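You operate a simulated robot arm through the tools that you are given. There is no shell and no other tool.

You are at the controls of a simulated robot arm. One attempt, no reset.

## Task
Stamp a row of three blue dots across the white card.
Fine: use the dot peg stamp, stand it back in its socket and cap the pad.

Only the result counts: the job must be done as asked and must still hold three seconds after the hand-in. Knocking over, shifting, dropping, spilling or breaking anything else fails it. A push-on lid holds only when it is set on centred and level and pressed home; a screw cap is set on level and turned clockwise until tight.

## Robot
A 6-joint arm with a two-finger gripper, fixed in place. Base frame: the origin is on the floor under the middle of its stand, x ahead of it, y to its left, z up. Readings come in m, rad, newtons and seconds.
It reaches about 1.572 m from its shoulder. Its first joint turns from -2.897 to 2.897 rad. Payload 2.45 kg.
The TCP is the grasp point between the finger pads, 0.02 m short of the fingertips. In the tool frame z runs along the fingers and y along their closing line. The gripper opens to 0.14 m; its body begins 0.168 m behind the TCP.
Orientation is that of the tool frame in the base frame, as a unit quaternion [x, y, z, w]. With the fingers straight down and closing along the base's y, the tool's x points along the base's -x, its y along +y and its z along -z.

## Interface
- The arm moves only by the tool play_rows. Its argument "plan" is a list of rows, each a list of 7 numbers: the shift along the base's x, y, z in units of 25 mm (1.0 is 25 mm), then the turn, a rotation vector about the base's x, y, z in units of 8 degrees (1.0 is 8 degrees), then the opening, from 0 (shut) to 1 (fully open). In form: [[dx, dy, dz, wx, wy, wz, jaw], ...]. A call has 1 to 20 rows; each row shifts and turns the commanded pose from where the row before left it. A call with a number of a shift or a turn outside -1 to 1 is refused whole. A row lasts 0.2 s, in which the tool goes at most 0.05 m and 0.15 rad; a call with a longer step from one row to the next is refused whole, and so is a gripper value outside its range. A pose out of reach is approached as far as the arm can. The call stops where the force on the tool passes 40 N (or 10 N more than at its start, if that is more) or the arm is blocked; 0.2 s more then pass. The fingers move at their own pace (about 0.045 m/s each) and stop on an object; they squeeze with about 29 N. The grip force told is the motor's: it shows also when the fingers shut on nothing. Time passes only in rows, and 0.2 s behind the last, so rows that do not move let the fingers close. The reply holds the time, the measured pose of the TCP, the force on the tool along the base axes, the opening and the grip force, in the units named above and with some noise, with the torque about the TCP (base axes, N m) and any sound that the robot's microphone picked up, and new pictures: "show" is both (left out), scene, wrist or none.
- Cameras (640 x 400 px; columns grow to the right, rows downward): "scene" is fixed at [0.0402, -0.4967, 1.5024]; the picture's right is [0.64, -0.77, 0.00], its down [-0.34, -0.28, -0.90] and it looks along [0.69, 0.58, -0.44] (base axes); focal length 344 px, centre (320, 200). "wrist" rides on the gripper at [0.078, 0.011, -0.209] in the tool frame; the picture's right is [-0.14, 0.99, 0.00], its down [-0.92, -0.13, -0.37] and it looks along [-0.36, -0.05, 0.93] (tool axes); focal length 280 px, centre (320, 200). There is no depth. A picture from a camera that has moved, and an enlarged one, comes with that camera's place and axes in the base frame and with its lens. The place of the scene camera against the robot may be out by one fixed shift of up to 0.012 m in any direction.
- zoom(camera, box): a new picture of the part [left, top, right, bottom] of that camera's present view, enlarged. It takes no simulated time.
- job_done(): hands the job in; it is judged then, once.

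Places have to be worked out from the pictures, the camera data and where the tool is seen. Open the gripper and draw the arm clear of the work before you hand the job in, unless the task says otherwise.

The tools are called as a command line: name --pt "numbers of a row" for each row, then --argument value for the rest, lists and objects as JSON in quotes. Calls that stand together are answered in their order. play_rows: Moves the arm, as the interface text tells. Its arguments: {"type":"object","properties":{"plan":{"type":"array","items":{"type":"array","items":{"type":"number"}}},"show":{"type":"string","enum":["both","scene","wrist","none"]}},"required":["plan"]} The other tools are called the same way: zoom (camera, box) takes an enlarged picture of a part of a camera's view; job_done () hands the job in.

At the start:

```text
t: 0.0
position: [0.5221, 0.4327, 1.0403]
tool_rot: [0.0, 1.0, 0.0, 0.001]
wrist_force: [0.2, 0.8, -0.2]
ft_torque: [0.02, -0.01, 0.01]
grip_width: 0.1401
grip_force: 0.1
```

scene: 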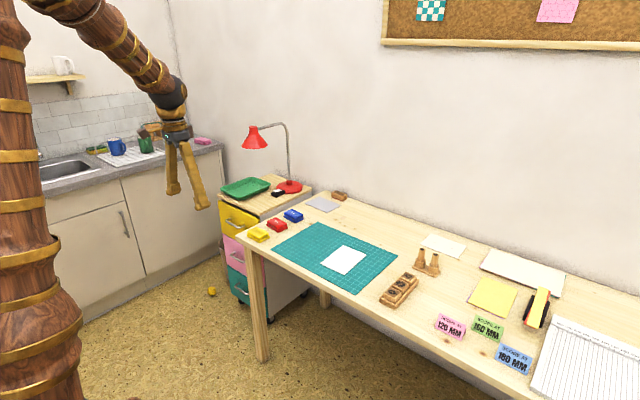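
wrist: 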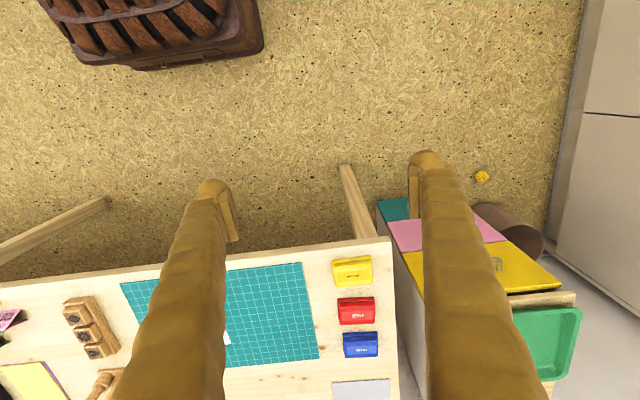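

The first pictures show a desk with a teal mat, a white card on it, ink pads (yellow, red, blue), a stamp socket block and some stamps. I zoom in on details before moving anything.

zoom --camera "scene" --box '[230, 180, 350, 255]'

zoom --camera "scene" --box '[370, 230, 470, 310]'

zoom --camera "scene" --box '[420, 240, 580, 380]'

zoom --camera "wrist" --box '[0, 230, 400, 400]'

```text
5.33 times, centred on (290, 218) of scene
camera zoom: at [0.0402, -0.4967, 1.5024], right [0.64, -0.77, 0.0], down [-0.34, -0.28, -0.9], along [0.69, 0.58, -0.44], focal length 1835 px, centre (480, 107)
```

zoom: 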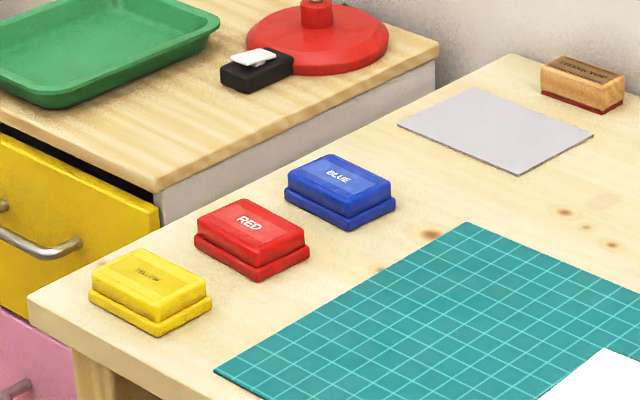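

```text
5.00 times, centred on (420, 270) of scene
camera zoom: at [0.0402, -0.4967, 1.5024], right [0.64, -0.77, 0.0], down [-0.34, -0.28, -0.9], along [0.69, 0.58, -0.44], focal length 1720 px, centre (-180, -150)
```

zoom: 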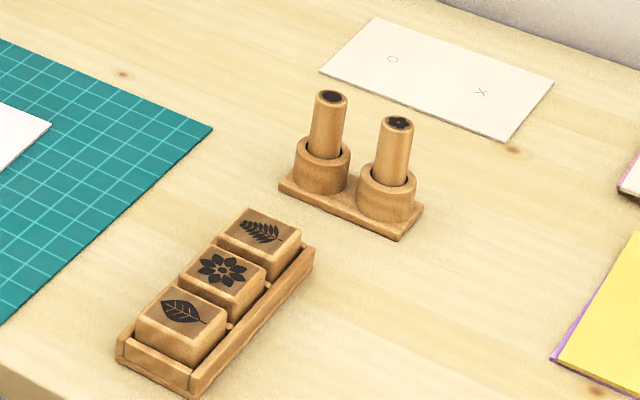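

```text
2.86 times, centred on (500, 310) of scene
camera zoom: at [0.0402, -0.4967, 1.5024], right [0.64, -0.77, 0.0], down [-0.34, -0.28, -0.9], along [0.69, 0.58, -0.44], focal length 983 px, centre (-194, -114)
```

zoom: 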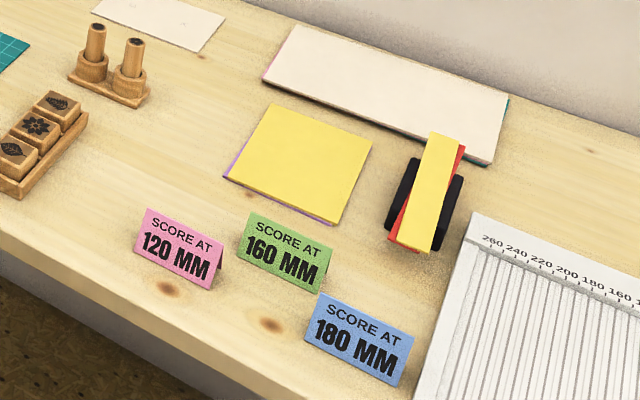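

```text
1.60 times, centred on (200, 315) of wrist
camera zoom: at [0.4438, 0.4435, 1.2512], right [0.14, 0.99, 0.0], down [0.92, -0.13, 0.37], along [0.36, -0.05, -0.93], focal length 449 px, centre (512, 16)
```

zoom: 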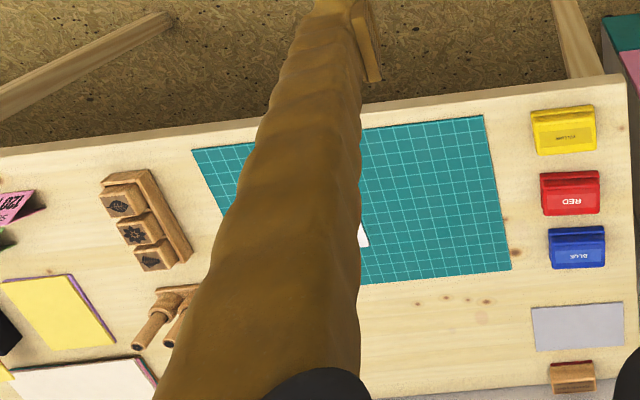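

Two peg stamps stand in sockets with marks on their tops. I zoom in closer to tell which of them is the dot stamp.

zoom --camera "scene" --box '[414, 244, 446, 264]'

zoom --camera "scene" --box '[420, 230, 484, 270]'

zoom --camera "scene" --box '[270, 200, 318, 230]'

zoom --camera "scene" --box '[300, 230, 396, 290]'

```text
16.00 times, centred on (430, 254) of scene
camera zoom: at [0.0402, -0.4967, 1.5024], right [0.64, -0.77, 0.0], down [-0.34, -0.28, -0.9], along [0.69, 0.58, -0.44], focal length 5504 px, centre (-1440, -664)
```

zoom: 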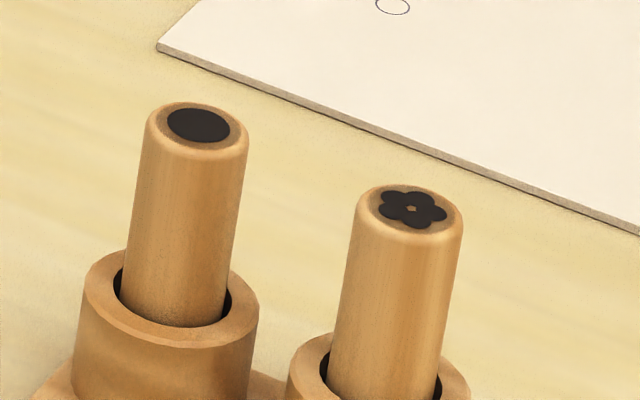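

```text
10.00 times, centred on (452, 250) of scene
camera zoom: at [0.0402, -0.4967, 1.5024], right [0.64, -0.77, 0.0], down [-0.34, -0.28, -0.9], along [0.69, 0.58, -0.44], focal length 3440 px, centre (-1000, -300)
```

zoom: 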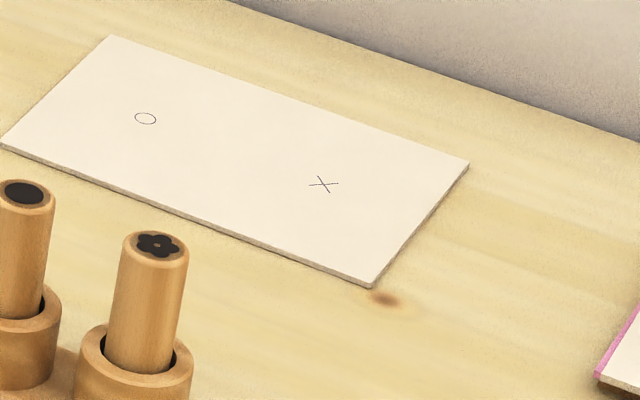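

```text
13.33 times, centred on (294, 215) of scene
camera zoom: at [0.0402, -0.4967, 1.5024], right [0.64, -0.77, 0.0], down [-0.34, -0.28, -0.9], along [0.69, 0.58, -0.44], focal length 4587 px, centre (667, 0)
```

zoom: 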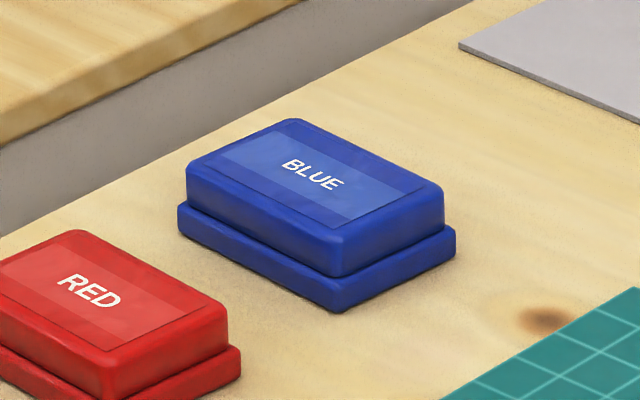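

```text
6.67 times, centred on (348, 260) of scene
camera zoom: at [0.0402, -0.4967, 1.5024], right [0.64, -0.77, 0.0], down [-0.34, -0.28, -0.9], along [0.69, 0.58, -0.44], focal length 2293 px, centre (133, -200)
```

zoom: 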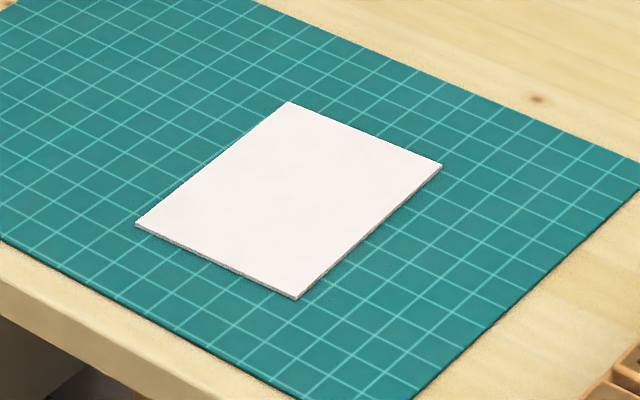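

The left peg, with the round black disc, is the dot stamp. I put the desk top at about z = 0.75, the blue pad near (0.995, 0.462) and the card centre near (0.888, 0.10). I move forward at the present height for a better wrist view.

play_rows --pt "1 0 0 0 0 0 1" --pt "1 0 0 0 0 0 1" --pt "1 0 0 0 0 0 1" --pt "1 0 0 0 0 0 1" --pt "1 0 0 0 0 0 1" --pt "1 0 0 0 0 0 1" --pt "1 0 0 0 0 0 1" --pt "1 0 0 0 0 0 1" --pt "1 0 0 0 0 0 1" --pt "1 0 0 0 0 0 1" --pt "1 0 0 0 0 0 1" --pt "1 0 0 0 0 0 1" --pt "1 0 0 0 0 0 1" --show "both"

```text
t: 2.8
position: [0.8473, 0.4336, 1.0401]
tool_rot: [0.0, 1.0, 0.0, 0.0]
wrist_force: [-0.3, 0.3, 0.3]
ft_torque: [0.04, 0.0, 0.0]
grip_width: 0.1401
grip_force: 0.2
camera wrist: at [0.7697, 0.4436, 1.251], right [0.14, 0.99, 0.0], down [0.92, -0.13, 0.37], along [0.37, -0.05, -0.93], focal length 280 px, centre (320, 200)
```

scene: 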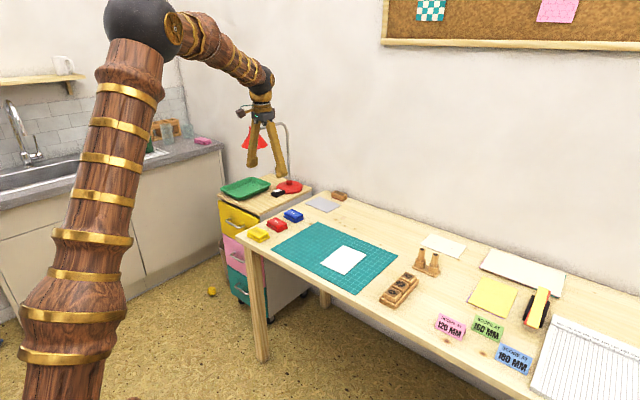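
wrist: 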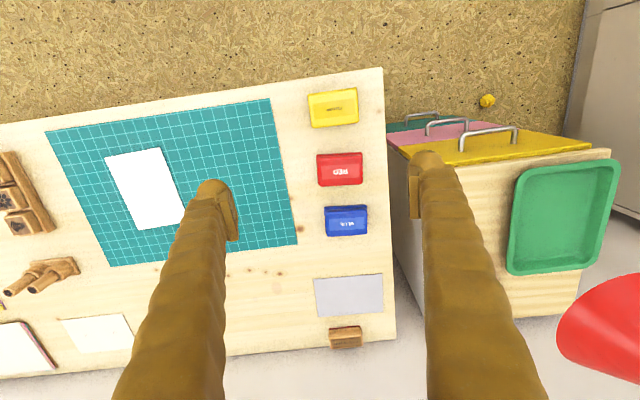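

The wrist view now shows the pads, card, peg stand and mat. I zoom in on each to measure them.

zoom --camera "wrist" --box '[280, 180, 408, 260]'

zoom --camera "wrist" --box '[0, 140, 192, 260]'

zoom --camera "wrist" --box '[0, 220, 128, 300]'

zoom --camera "scene" --box '[220, 80, 316, 140]'

```text
5.00 times, centred on (344, 220) of wrist
camera zoom: at [0.7697, 0.4436, 1.251], right [0.14, 0.99, 0.0], down [0.92, -0.13, 0.37], along [0.37, -0.05, -0.93], focal length 1402 px, centre (200, 100)
```

zoom: 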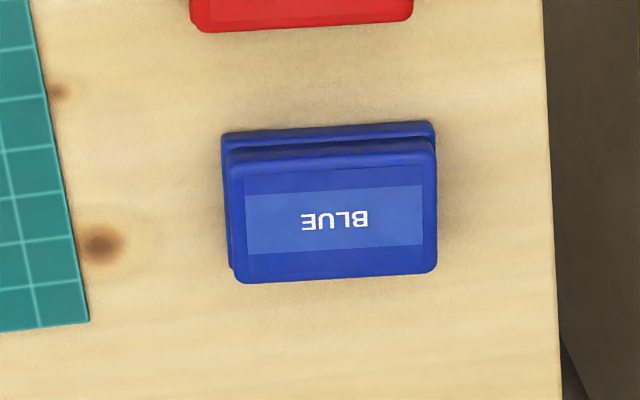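

```text
3.33 times, centred on (96, 200) of wrist
camera zoom: at [0.7697, 0.4436, 1.251], right [0.14, 0.99, 0.0], down [0.92, -0.13, 0.37], along [0.37, -0.05, -0.93], focal length 935 px, centre (1067, 200)
```

zoom: 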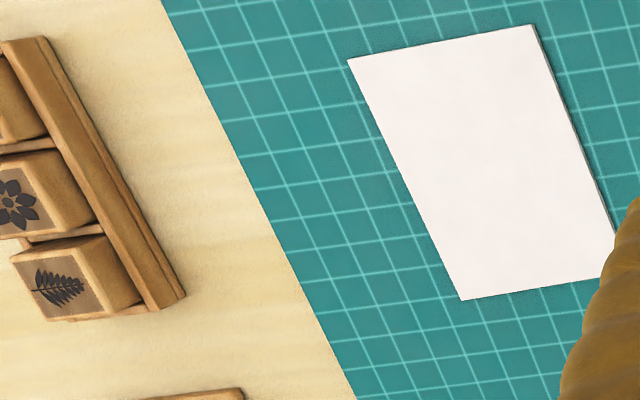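

```text
5.00 times, centred on (64, 260) of wrist
camera zoom: at [0.7697, 0.4436, 1.251], right [0.14, 0.99, 0.0], down [0.92, -0.13, 0.37], along [0.37, -0.05, -0.93], focal length 1402 px, centre (1600, -100)
```

zoom: 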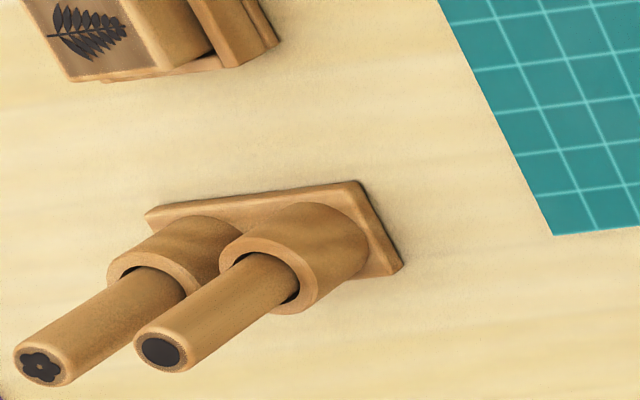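

```text
6.67 times, centred on (268, 110) of scene
camera zoom: at [0.0402, -0.4967, 1.5024], right [0.64, -0.77, 0.0], down [-0.34, -0.28, -0.9], along [0.69, 0.58, -0.44], focal length 2293 px, centre (667, 800)
```

zoom: 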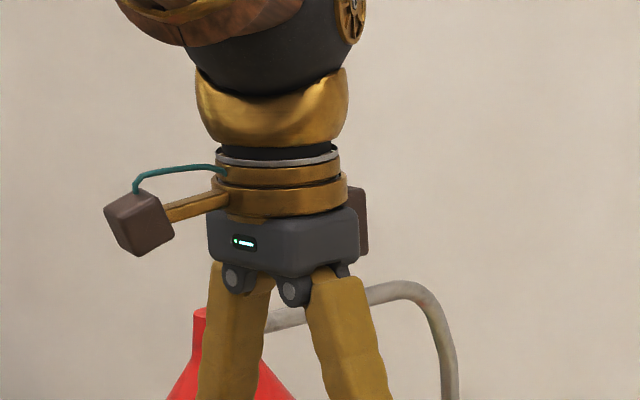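

By the wrist camera the blue lid is centred near (1.009, 0.461). The scene camera seems shifted by about a centimetre. I move above the pad and down to z of about 0.95 for a close-up.

play_rows --pt "0.886 0.154 -0.514 0 0 0 1" --pt "0.886 0.154 -0.514 0 0 0 1" --pt "0.886 0.154 -0.514 0 0 0 1" --pt "0.886 0.154 -0.514 0 0 0 1" --pt "0.886 0.154 -0.514 0 0 0 1" --pt "0.886 0.154 -0.514 0 0 0 1" --pt "0.886 0.154 -0.514 0 0 0 1" --pt "0 0 0 0 0 0 1" --show "both"

zoom --camera "wrist" --box '[240, 100, 400, 200]'

zoom --camera "scene" --box '[230, 140, 358, 220]'

```text
t: 4.6
position: [1.0014, 0.4608, 0.9509]
tool_rot: [0.0, 1.0, 0.0, 0.0]
wrist_force: [-0.7, -0.2, 0.4]
ft_torque: [0.01, 0.03, -0.04]
grip_width: 0.1399
grip_force: 0.1
camera wrist: at [0.9234, 0.47, 1.161], right [0.14, 0.99, 0.0], down [0.92, -0.13, 0.37], along [0.37, -0.05, -0.93], focal length 280 px, centre (320, 200)
```

scene: 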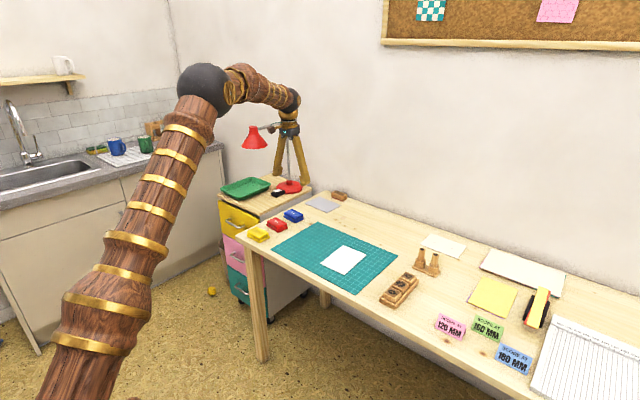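
wrist: 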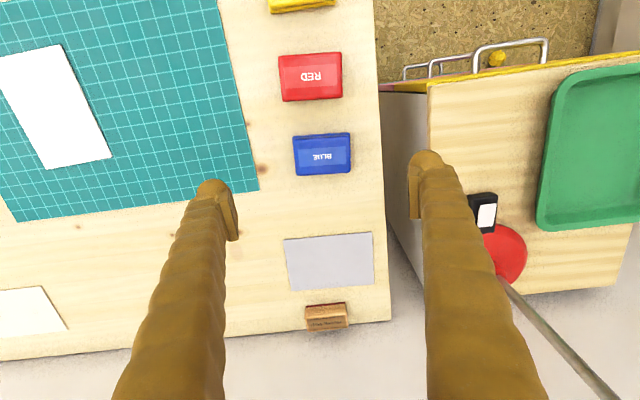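

```text
4.00 times, centred on (320, 150) of wrist
camera zoom: at [0.9234, 0.47, 1.161], right [0.14, 0.99, 0.0], down [0.92, -0.13, 0.37], along [0.37, -0.05, -0.93], focal length 1122 px, centre (320, 400)
```

zoom: 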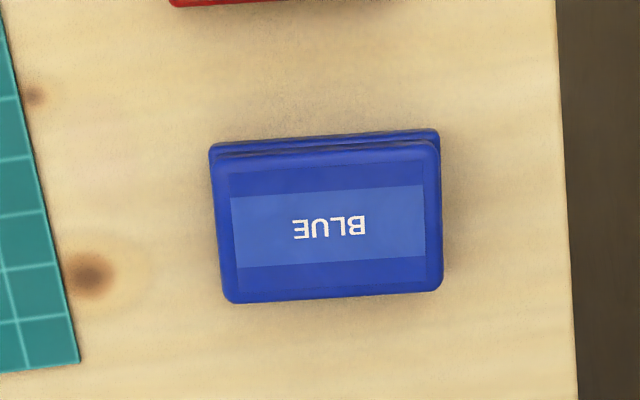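

```text
5.00 times, centred on (294, 180) of scene
camera zoom: at [0.0402, -0.4967, 1.5024], right [0.64, -0.77, 0.0], down [-0.34, -0.28, -0.9], along [0.69, 0.58, -0.44], focal length 1720 px, centre (450, 300)
```

zoom: 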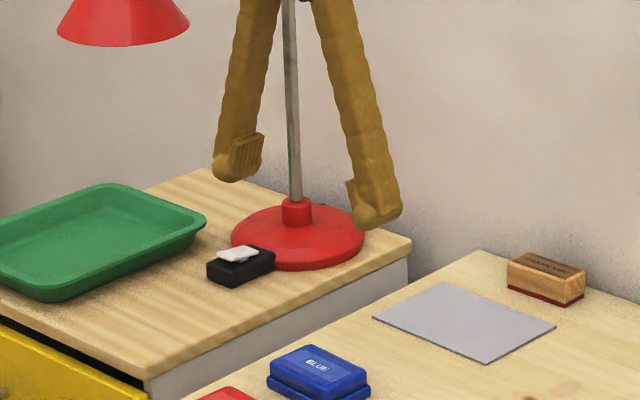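

Two wrist views put the blue lid's top at z of about 0.779 and its centre at (1.0105, 0.4605). It is turned about −4.5° from the y axis, and the desk is at about 0.747. I line up with it, narrow the jaw to about 0.10 m and go down to z of about 0.83 to check.

play_rows --pt "0.36 0.03 -0.6 0 0 -0.54 0.72" --pt "0 0 -1 0 0 0 0.72" --pt "0 0 -1 0 0 0 0.72" --pt "0 0 -1 0 0 0 0.72" --pt "0 0 -1 0 0 0 0.72" --pt "0 0 0 0 0 0 0.72" --show "both"

zoom --camera "scene" --box '[254, 170, 334, 220]'

zoom --camera "wrist" --box '[200, 70, 456, 230]'

```text
t: 6.0
position: [1.0102, 0.461, 0.8348]
tool_rot: [0.039, 0.999, 0.0, 0.0]
wrist_force: [0.3, -0.2, -0.3]
ft_torque: [0.0, 0.01, 0.02]
grip_width: 0.1008
grip_force: 0.0
camera wrist: at [0.9332, 0.4768, 1.0462], right [0.21, 0.98, 0.0], down [0.91, -0.2, 0.37], along [0.36, -0.08, -0.93], focal length 280 px, centre (320, 200)
```

scene: 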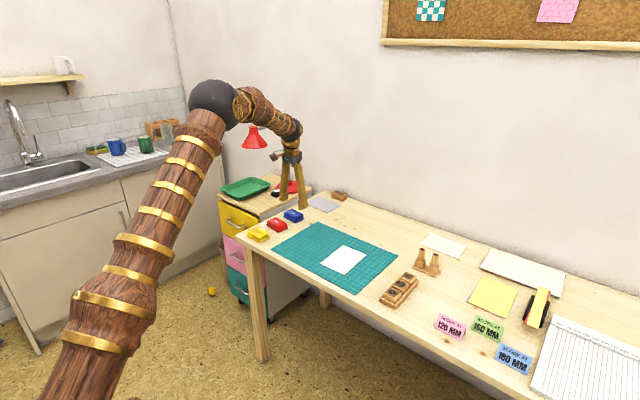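
wrist: 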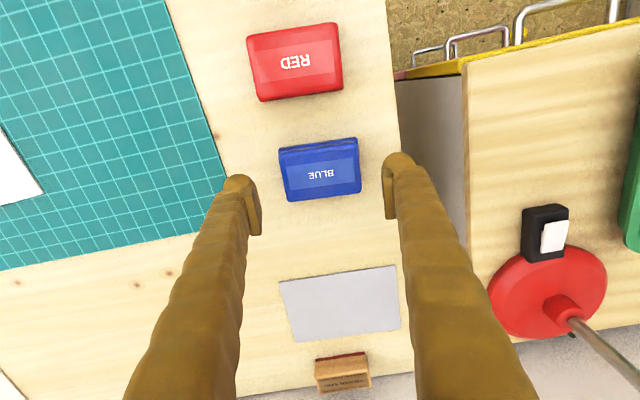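

```text
8.00 times, centred on (294, 195) of scene
camera zoom: at [0.0402, -0.4967, 1.5024], right [0.64, -0.77, 0.0], down [-0.34, -0.28, -0.9], along [0.69, 0.58, -0.44], focal length 2752 px, centre (528, 240)
```

zoom: 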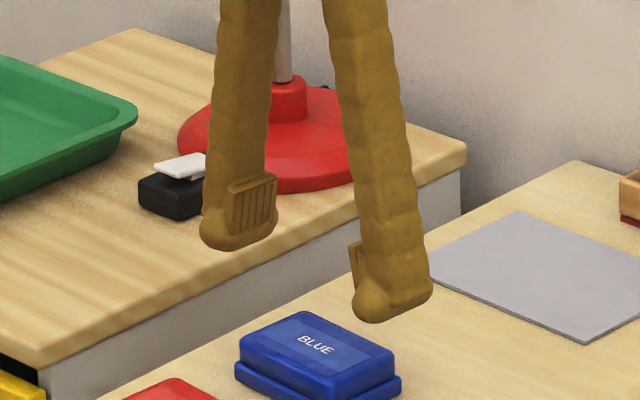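

```text
2.50 times, centred on (328, 150) of wrist
camera zoom: at [0.9332, 0.4768, 1.0462], right [0.21, 0.98, 0.0], down [0.91, -0.2, 0.37], along [0.36, -0.08, -0.93], focal length 701 px, centre (300, 325)
```

zoom: 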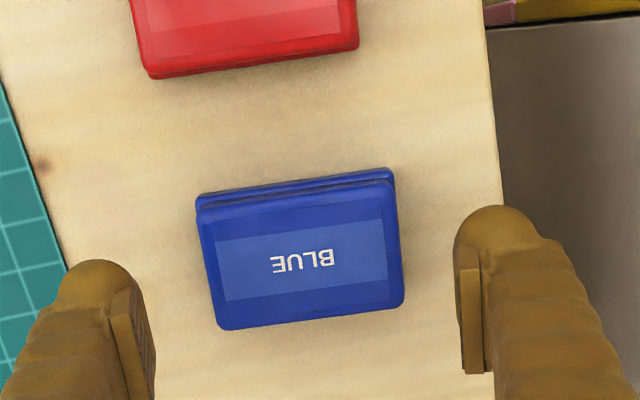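

The lid's edges line up with the closing line and the TCP is centred over it. I go down so the fingertips stay just above the base flange, then close on the lid.

play_rows --pt "0 0 -0.8 0 0 0 0.72" --pt "0 0 -0.8 0 0 0 0.72" --pt "0 0 -0.54 0 0 0 0.72" --pt "0 0 0 0 0 0 0.72" --pt "0 0 0 0 0 0 0.4" --pt "0 0 0 0 0 0 0.4" --pt "0 0 0 0 0 0 0.4" --pt "0 0 0 0 0 0 0.4" --show "both"

zoom --camera "scene" --box '[262, 190, 326, 230]'

zoom --camera "wrist" --box '[200, 70, 456, 230]'

```text
t: 7.8
position: [1.0099, 0.4623, 0.7824]
tool_rot: [0.039, 0.999, 0.0, 0.001]
wrist_force: [0.5, -0.8, -0.1]
ft_torque: [-0.02, 0.02, -0.01]
grip_width: 0.0765
grip_force: 29.6
heard: snap
camera wrist: at [0.9328, 0.4774, 0.9931], right [0.21, 0.98, 0.0], down [0.91, -0.2, 0.37], along [0.36, -0.08, -0.93], focal length 280 px, centre (320, 200)
```

scene: 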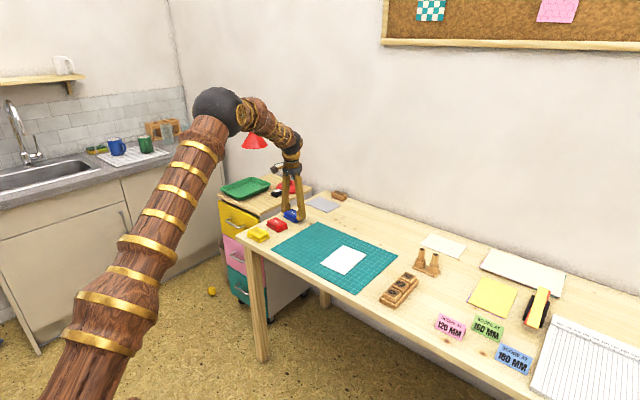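
wrist: 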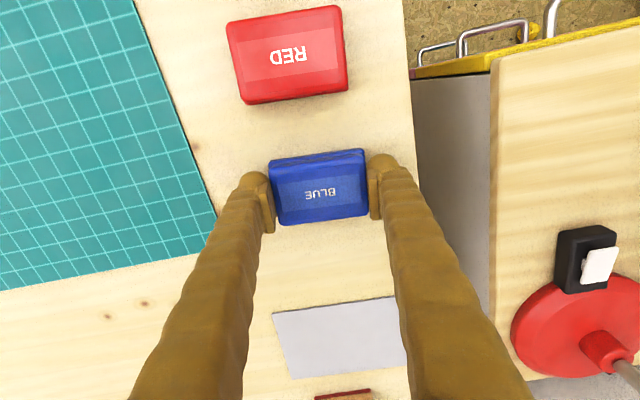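

```text
10.00 times, centred on (294, 210) of scene
camera zoom: at [0.0402, -0.4967, 1.5024], right [0.64, -0.77, 0.0], down [-0.34, -0.28, -0.9], along [0.69, 0.58, -0.44], focal length 3440 px, centre (580, 100)
```

zoom: 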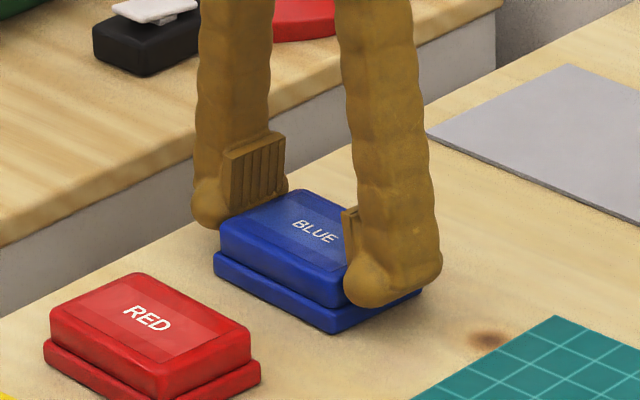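

```text
2.50 times, centred on (328, 150) of wrist
camera zoom: at [0.9328, 0.4774, 0.9931], right [0.21, 0.98, 0.0], down [0.91, -0.2, 0.37], along [0.36, -0.08, -0.93], focal length 701 px, centre (300, 325)
```

zoom: 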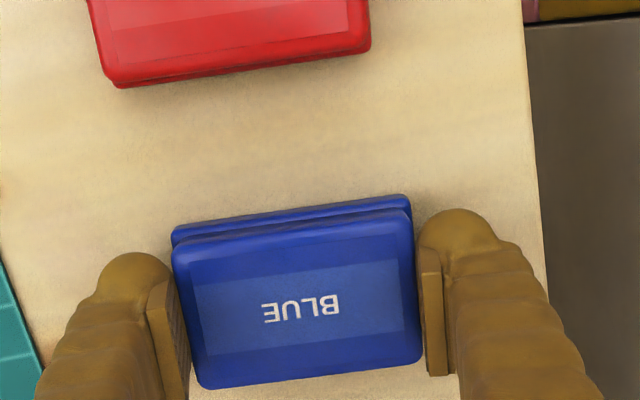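

The fingers closed on the lid at a width of 0.0765 with 29.6 N and a snap was heard. I lift straight up slowly and check that only the lid comes.

play_rows --pt "0 0 0.2 0 0 0 0.4" --pt "0 0 0.3 0 0 0 0.4" --pt "0 0 0.5 0 0 0 0.4" --pt "0 0 0.8 0 0 0 0.4" --pt "0 0 0.8 0 0 0 0.4" --show "both"

zoom --camera "scene" --box '[262, 180, 326, 220]'

zoom --camera "wrist" --box '[200, 70, 456, 230]'

```text
t: 9.0
position: [1.0109, 0.4634, 0.8459]
tool_rot: [0.037, 0.999, -0.001, 0.0]
wrist_force: [0.3, -0.5, -0.8]
ft_torque: [0.01, 0.01, 0.01]
grip_width: 0.0767
grip_force: 28.7
camera wrist: at [0.934, 0.479, 1.0572], right [0.21, 0.98, 0.0], down [0.91, -0.2, 0.37], along [0.36, -0.08, -0.93], focal length 280 px, centre (320, 200)
```

scene: 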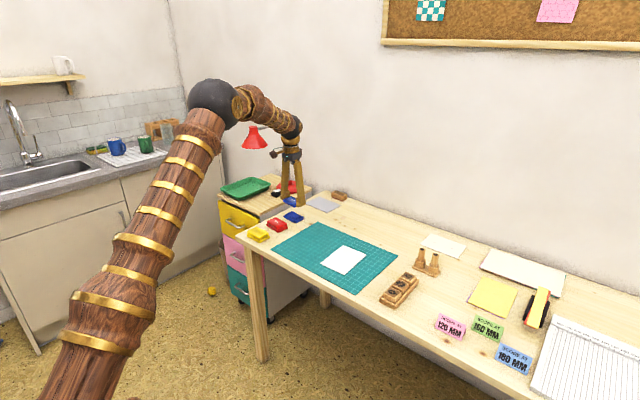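
wrist: 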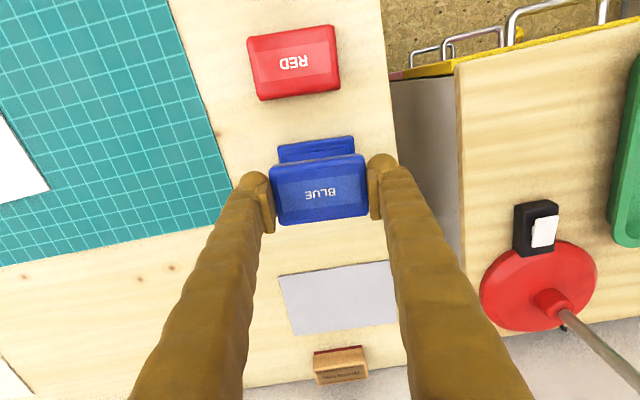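

```text
10.00 times, centred on (294, 200) of scene
camera zoom: at [0.0402, -0.4967, 1.5024], right [0.64, -0.77, 0.0], down [-0.34, -0.28, -0.9], along [0.69, 0.58, -0.44], focal length 3440 px, centre (580, 200)
```

zoom: 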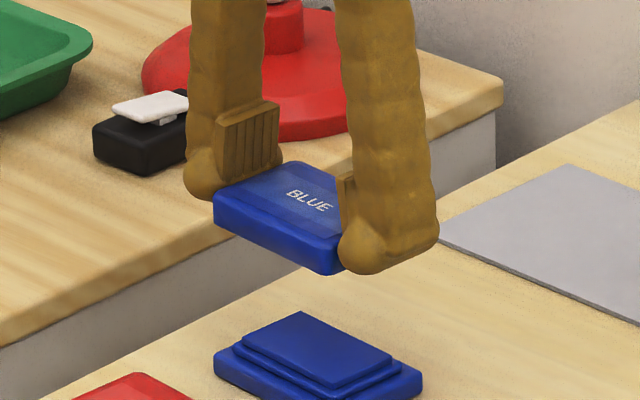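

```text
2.50 times, centred on (328, 150) of wrist
camera zoom: at [0.934, 0.479, 1.0572], right [0.21, 0.98, 0.0], down [0.91, -0.2, 0.37], along [0.36, -0.08, -0.93], focal length 701 px, centre (300, 325)
```

zoom: 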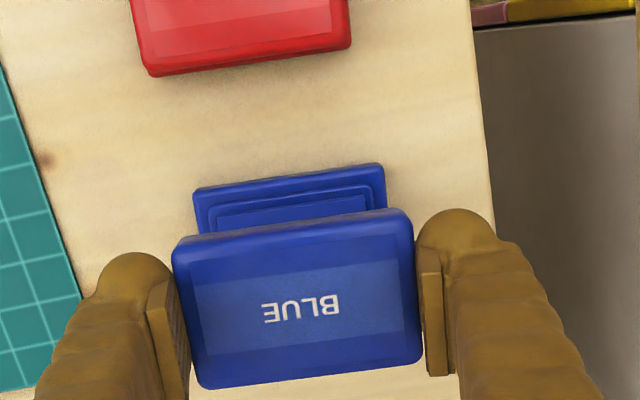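

Only the lid came off. The base stayed put and the inked pad is bare. I carry the lid to the free patch of desk behind the mat, near (1.13, 0.28), and go down to just above the surface.

play_rows --pt "0.6 -0.9 0.2 0 0 0 0.4" --pt "0.6 -0.9 0 0 0 0 0.4" --pt "0.6 -0.9 0 0 0 0 0.4" --pt "0.6 -0.9 0 0 0 0 0.4" --pt "0.6 -0.9 0 0 0 0 0.4" --pt "0.6 -0.9 0 0 0 0 0.4" --pt "0.6 -0.9 0 0 0 0 0.4" --pt "0.6 -0.9 0 0 0 0 0.4" --pt "0 0 -0.8 0 0 0 0.4" --pt "0 0 -0.8 0 0 0 0.4" --pt "0 0 -0.8 0 0 0 0.4" --pt "0 0 0 0 0 0 0.4" --show "both"

zoom --camera "scene" --box '[310, 190, 390, 240]'

zoom --camera "wrist" --box '[200, 70, 456, 230]'

zoom --camera "scene" --box '[270, 200, 318, 230]'

```text
t: 11.6
position: [1.1288, 0.2814, 0.7908]
tool_rot: [0.039, 0.999, 0.0, 0.0]
wrist_force: [0.1, 0.4, -0.1]
ft_torque: [0.01, 0.0, 0.01]
grip_width: 0.0762
grip_force: 29.1
camera wrist: at [1.0526, 0.2964, 1.0025], right [0.21, 0.98, 0.0], down [0.91, -0.2, 0.37], along [0.36, -0.08, -0.93], focal length 280 px, centre (320, 200)
```

scene: 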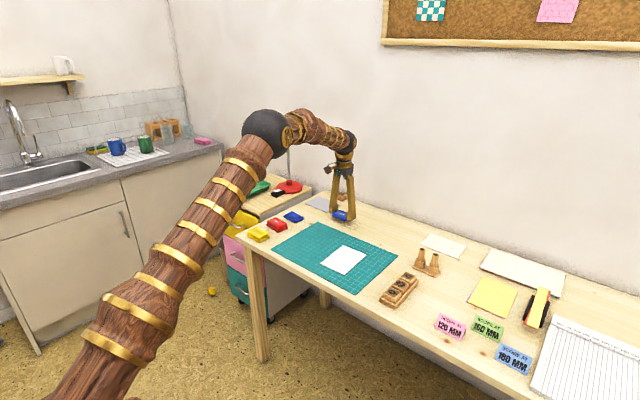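
wrist: 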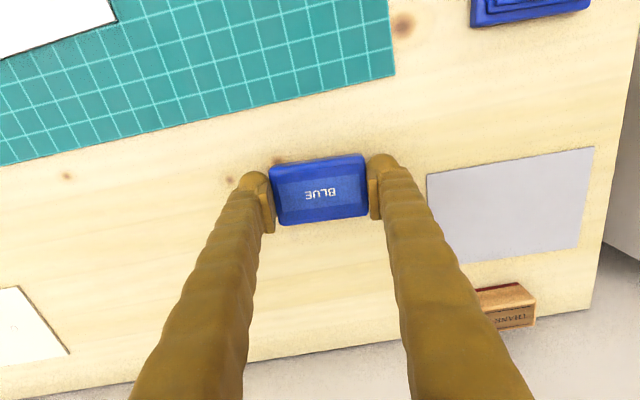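

```text
8.00 times, centred on (350, 215) of scene
camera zoom: at [0.0402, -0.4967, 1.5024], right [0.64, -0.77, 0.0], down [-0.34, -0.28, -0.9], along [0.69, 0.58, -0.44], focal length 2752 px, centre (80, 80)
```

zoom: 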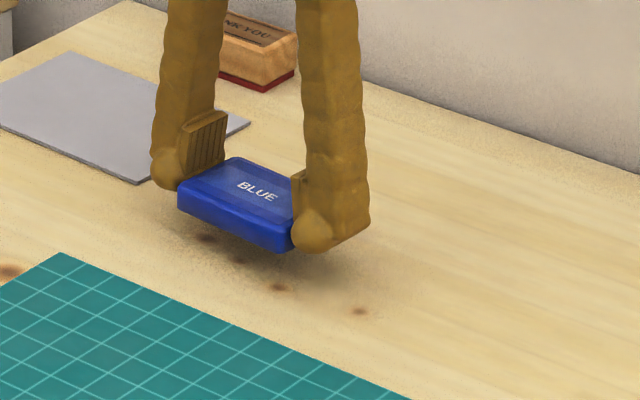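

```text
2.50 times, centred on (328, 150) of wrist
camera zoom: at [1.0526, 0.2964, 1.0025], right [0.21, 0.98, 0.0], down [0.91, -0.2, 0.37], along [0.36, -0.08, -0.93], focal length 701 px, centre (300, 325)
```

zoom: 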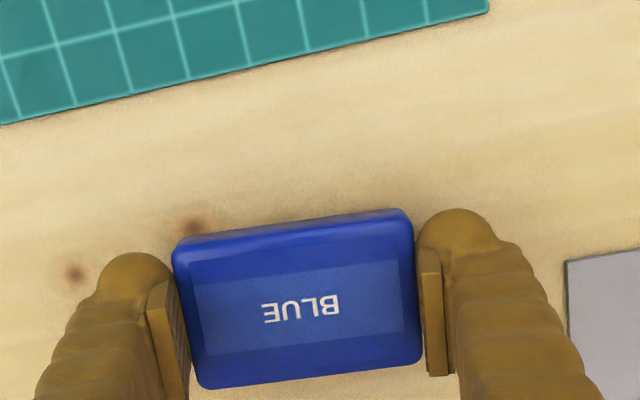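

```text
13.33 times, centred on (294, 215) of scene
camera zoom: at [0.0402, -0.4967, 1.5024], right [0.64, -0.77, 0.0], down [-0.34, -0.28, -0.9], along [0.69, 0.58, -0.44], focal length 4587 px, centre (667, 0)
```

zoom: 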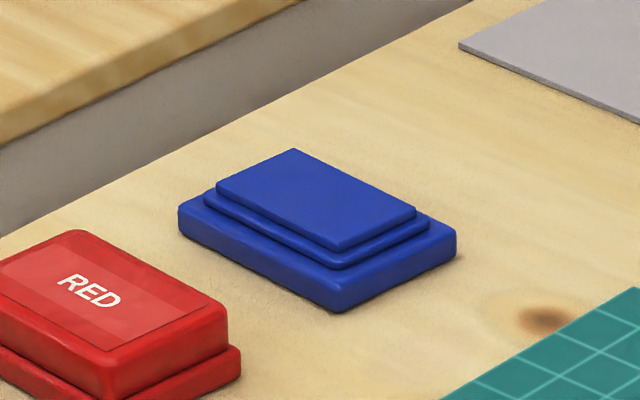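

The base hasn't moved. The lid hangs about 2 cm above the desk; I lower it slowly towards the surface.

play_rows --pt "0 0 -0.4 0 0 0 0.4" --pt "0 0 -0.3 0 0 0 0.4" --pt "0 0 -0.1 0 0 0 0.4" --pt "0 0 -0.04 0 0 0 0.4" --show "none"

zoom --camera "scene" --box '[318, 195, 366, 225]'

```text
t: 12.6
position: [1.1298, 0.2812, 0.77]
tool_rot: [0.037, 0.999, 0.001, 0.0]
wrist_force: [-0.9, 0.4, 0.2]
ft_torque: [-0.01, 0.01, -0.01]
grip_width: 0.0765
grip_force: 29.2
```

```text
13.33 times, centred on (342, 210) of scene
camera zoom: at [0.0402, -0.4967, 1.5024], right [0.64, -0.77, 0.0], down [-0.34, -0.28, -0.9], along [0.69, 0.58, -0.44], focal length 4587 px, centre (27, 67)
```

zoom: 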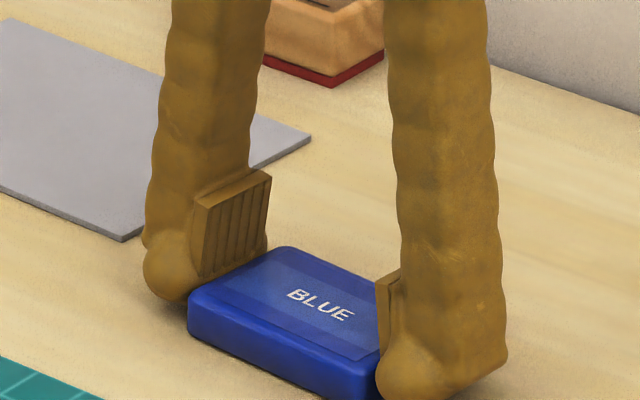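

There is no contact yet at 0.771, so I go on down in 1 mm steps.

play_rows --pt "0 0 -0.04 0 0 0 0.4" --pt "0 0 -0.04 0 0 0 0.4" --pt "0 0 0 0 0 0 0.4" --show "none"

```text
t: 13.4
position: [1.131, 0.2814, 0.7697]
tool_rot: [0.038, 0.999, 0.0, -0.001]
wrist_force: [-6.6, 0.4, 14.5]
ft_torque: [-0.1, 0.17, 0.05]
grip_width: 0.0765
grip_force: 29.3
```

Contact at z of about 0.7697 with 14.5 N. I ease up slightly, open the fingers to release the lid and rise straight up.

play_rows --pt "0 0 0.02 0 0 0 0.4" --pt "0 0 0 0 0 0 0.75" --pt "0 0 0 0 0 0 0.75" --pt "0 0 0 0 0 0 0.75" --pt "0 0 0.5 0 0 0 0.75" --pt "0 0 1 0 0 0 0.75" --pt "0 0 1 0 0 0 0.75" --pt "0 0 1 0 0 0 0.75" --pt "0 0 1 0 0 0 0.75" --pt "0 0 1 0 0 0 0.75" --pt "0 0 1 0 0 0 0.75" --show "both"

zoom --camera "wrist" --box '[240, 100, 400, 200]'

zoom --camera "scene" --box '[318, 195, 366, 225]'

```text
t: 15.8
position: [1.1294, 0.2814, 0.9305]
tool_rot: [0.038, 0.999, 0.0, -0.001]
wrist_force: [0.5, 0.0, -0.2]
ft_torque: [-0.02, 0.0, 0.01]
grip_width: 0.1053
grip_force: 0.1
camera wrist: at [1.0529, 0.2966, 1.1418], right [0.21, 0.98, 0.0], down [0.91, -0.2, 0.37], along [0.36, -0.08, -0.93], focal length 280 px, centre (320, 200)
```

scene: 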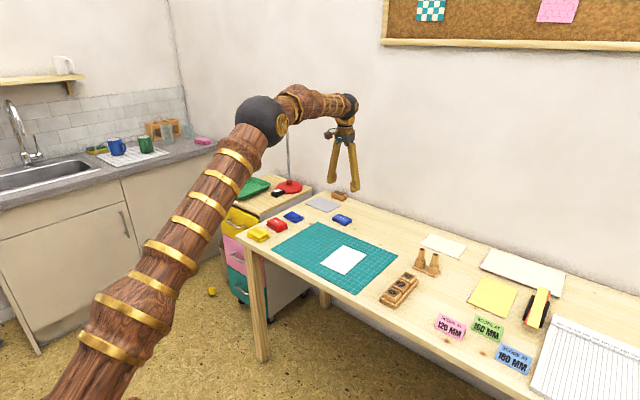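
wrist: 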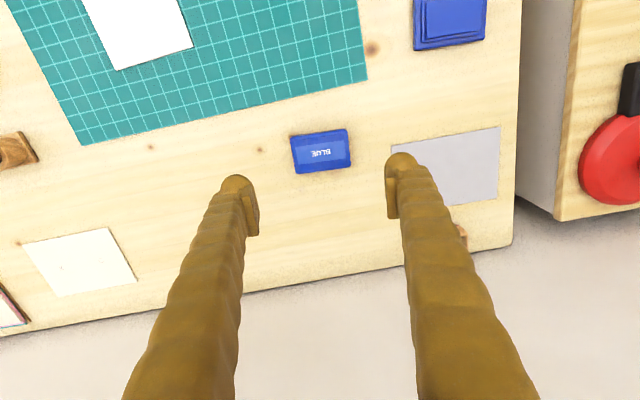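

```text
4.00 times, centred on (320, 150) of wrist
camera zoom: at [1.0529, 0.2966, 1.1418], right [0.21, 0.98, 0.0], down [0.91, -0.2, 0.37], along [0.36, -0.08, -0.93], focal length 1122 px, centre (320, 400)
```

zoom: 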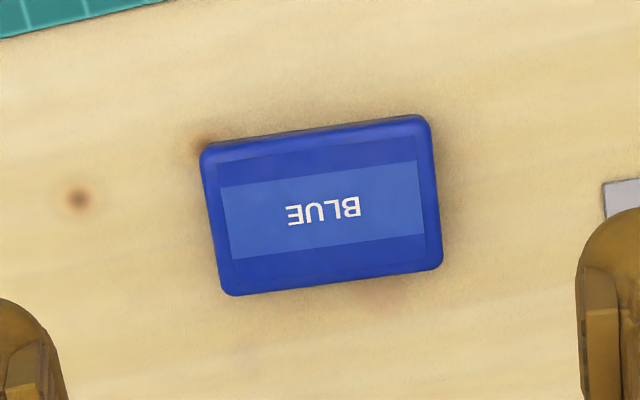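

```text
13.33 times, centred on (342, 210) of scene
camera zoom: at [0.0402, -0.4967, 1.5024], right [0.64, -0.77, 0.0], down [-0.34, -0.28, -0.9], along [0.69, 0.58, -0.44], focal length 4587 px, centre (27, 67)
```

zoom: 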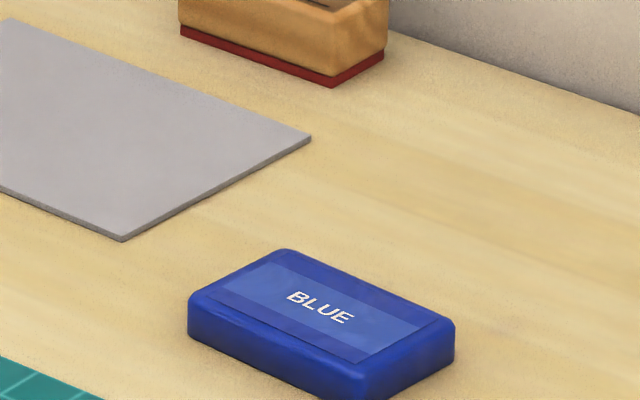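

The lid sits flat on the desk. Next I carry the open gripper to above the peg stand, turning it about −90° so that it closes along x and stays clear of the neighbouring flower peg.

play_rows --pt "-0.2376 -0.965 0 0 0 -0.63 0.6" --pt "-0.2376 -0.965 0 0 0 -0.63 0.6" --pt "-0.2376 -0.965 0 0 0 -0.63 0.6" --pt "-0.2376 -0.965 0 0 0 -0.63 0.6" --pt "-0.2376 -0.965 0 0 0 -0.63 0.6" --pt "-0.2376 -0.965 0 0 0 -0.63 0.6" --pt "-0.2376 -0.965 0 0 0 -0.63 0.6" --pt "-0.2376 -0.965 0 0 0 -0.63 0.6" --pt "-0.2376 -0.965 0 0 0 -0.63 0.6" --pt "-0.2376 -0.965 0 0 0 -0.63 0.6" --pt "-0.2376 -0.965 0 0 0 -0.63 0.6" --pt "-0.2376 -0.965 0 0 0 -0.63 0.6" --pt "-0.2376 -0.965 0 0 0 -0.63 0.6" --pt "-0.2376 -0.965 0 0 0 -0.63 0.6" --pt "-0.2376 -0.965 0 0 0 -0.63 0.6" --pt "-0.2376 -0.965 0 0 0 -0.63 0.6" --pt "-0.2376 -0.965 0 0 0 -0.63 0.6" --pt "0 0 0 0 0 0 0.6" --show "both"

zoom --camera "wrist" --box '[240, 60, 400, 160]'

zoom --camera "scene" --box '[390, 210, 470, 290]'

```text
t: 19.6
position: [1.0303, -0.1289, 0.9325]
tool_rot: [0.707, 0.707, 0.0, -0.001]
wrist_force: [-0.2, 0.5, -0.3]
ft_torque: [0.03, 0.02, 0.03]
grip_width: 0.084
grip_force: 0.2
camera wrist: at [1.0409, -0.0513, 1.1429], right [0.99, -0.14, 0.0], down [-0.13, -0.92, 0.37], along [-0.05, -0.37, -0.93], focal length 280 px, centre (320, 200)
```

scene: 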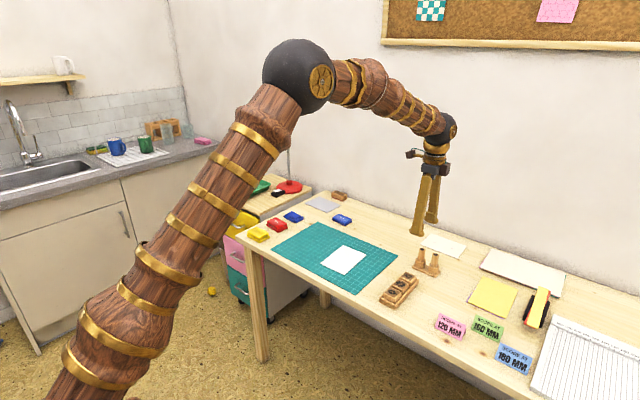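
wrist: 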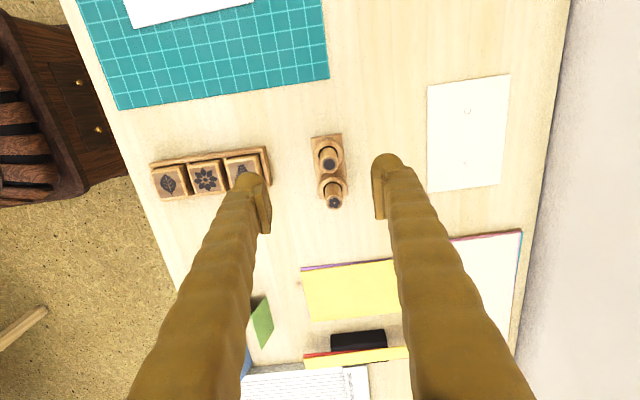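

```text
4.00 times, centred on (320, 110) of wrist
camera zoom: at [1.0409, -0.0513, 1.1429], right [0.99, -0.14, 0.0], down [-0.13, -0.92, 0.37], along [-0.05, -0.37, -0.93], focal length 1122 px, centre (320, 560)
```

zoom: 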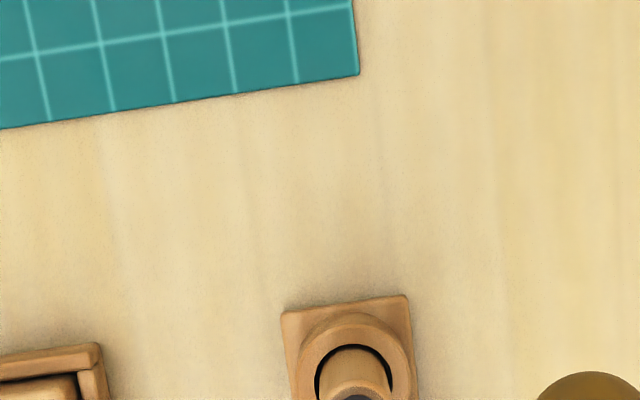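

```text
5.00 times, centred on (430, 250) of scene
camera zoom: at [0.0402, -0.4967, 1.5024], right [0.64, -0.77, 0.0], down [-0.34, -0.28, -0.9], along [0.69, 0.58, -0.44], focal length 1720 px, centre (-230, -50)
```

zoom: 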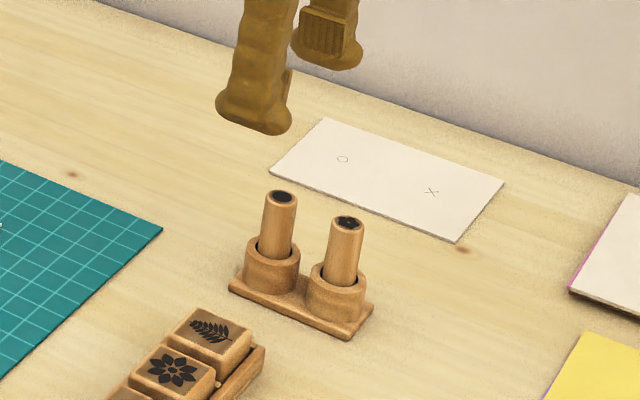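

The gripper is above the stand with the camera looking towards −y. I zoom in on the pegs to measure them.

zoom --camera "wrist" --box '[280, 125, 376, 215]'

zoom --camera "wrist" --box '[298, 128, 362, 168]'

```text
4.44 times, centred on (328, 170) of wrist
camera zoom: at [1.0409, -0.0513, 1.1429], right [0.99, -0.14, 0.0], down [-0.13, -0.92, 0.37], along [-0.05, -0.37, -0.93], focal length 1246 px, centre (284, 333)
```

zoom: 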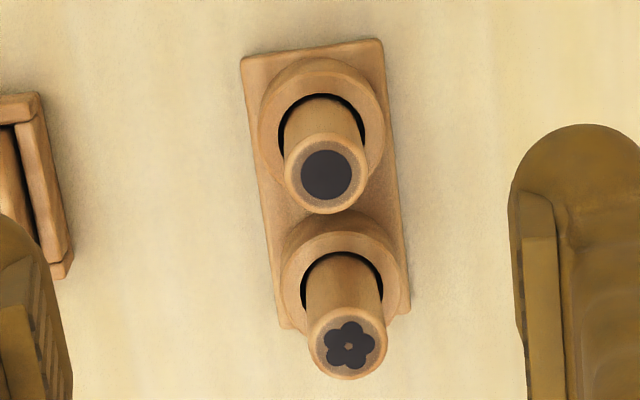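

```text
10.00 times, centred on (330, 148) of wrist
camera zoom: at [1.0409, -0.0513, 1.1429], right [0.99, -0.14, 0.0], down [-0.13, -0.92, 0.37], along [-0.05, -0.37, -0.93], focal length 2804 px, centre (220, 720)
```

zoom: 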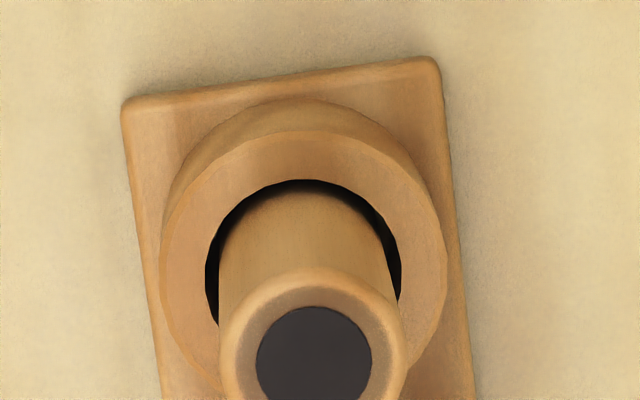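

The dot peg's axis is at about (1.040, −0.1325) with its top at z of about 0.831; the socket rim is at about 0.782, and the flower peg is 48 mm further along −y. I narrow the jaw, centre over the dot peg and come down to just above its top to check.

play_rows --pt "0.385 -0.107 0 0 0 0 0.42" --pt "0 0 -0.7 0 0 0 0.42" --pt "0 0 -0.7 0 0 0 0.42" --pt "0 0 -0.7 0 0 0 0.42" --pt "0 0 -0.3 0 0 0 0.42" --pt "0 0 0 0 0 0 0.42" --show "both"

zoom --camera "wrist" --box '[256, 120, 384, 200]'

zoom --camera "scene" --box '[398, 225, 462, 285]'

```text
t: 21.0
position: [1.0397, -0.1307, 0.8713]
tool_rot: [0.707, 0.707, -0.001, 0.0]
wrist_force: [-0.3, 0.6, 0.8]
ft_torque: [0.02, -0.02, 0.01]
grip_width: 0.059
grip_force: 0.1
camera wrist: at [1.0517, -0.0536, 1.0829], right [0.99, -0.14, 0.0], down [-0.13, -0.92, 0.37], along [-0.05, -0.37, -0.93], focal length 280 px, centre (320, 200)
```

scene: 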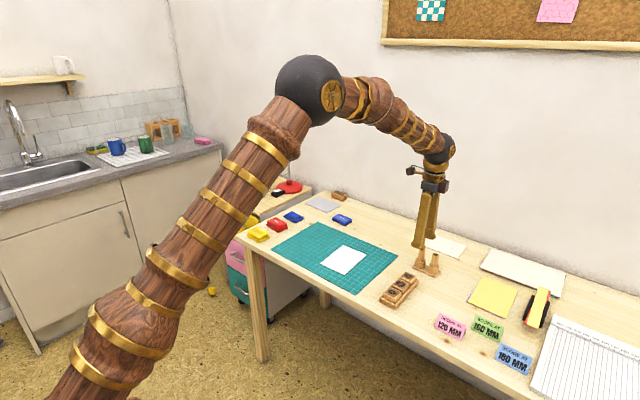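
wrist: 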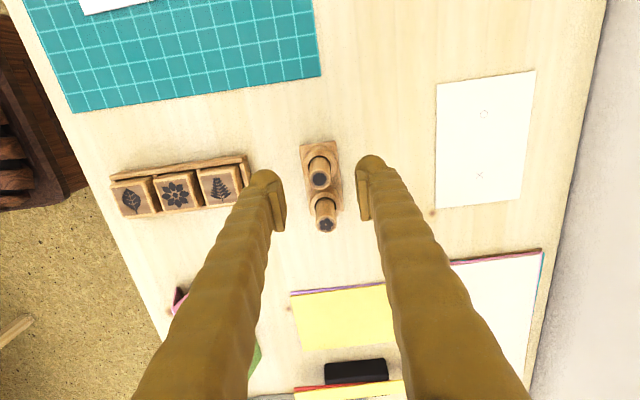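

```text
5.00 times, centred on (320, 160) of wrist
camera zoom: at [1.0517, -0.0536, 1.0829], right [0.99, -0.14, 0.0], down [-0.13, -0.92, 0.37], along [-0.05, -0.37, -0.93], focal length 1402 px, centre (320, 400)
```

zoom: 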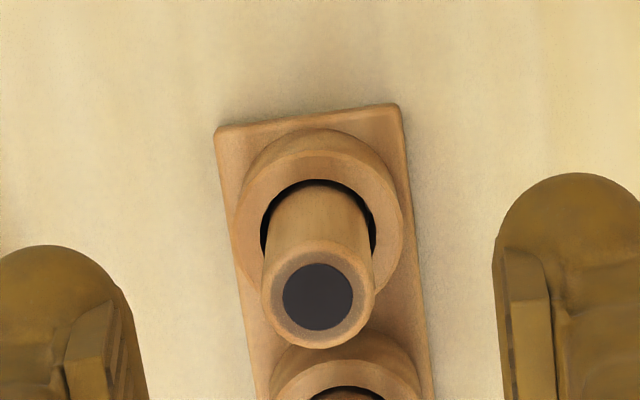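

```text
6.67 times, centred on (430, 255) of scene
camera zoom: at [0.0402, -0.4967, 1.5024], right [0.64, -0.77, 0.0], down [-0.34, -0.28, -0.9], along [0.69, 0.58, -0.44], focal length 2293 px, centre (-413, -167)
```

zoom: 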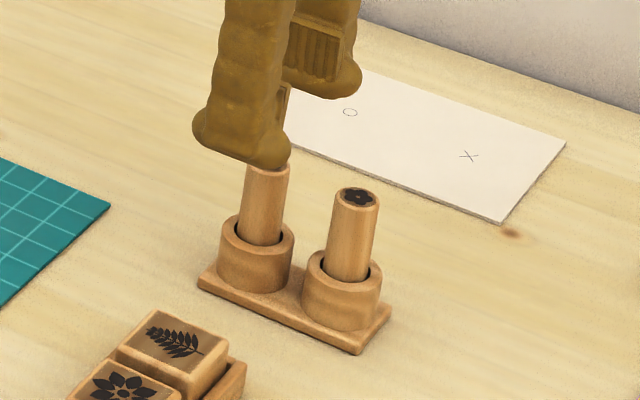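

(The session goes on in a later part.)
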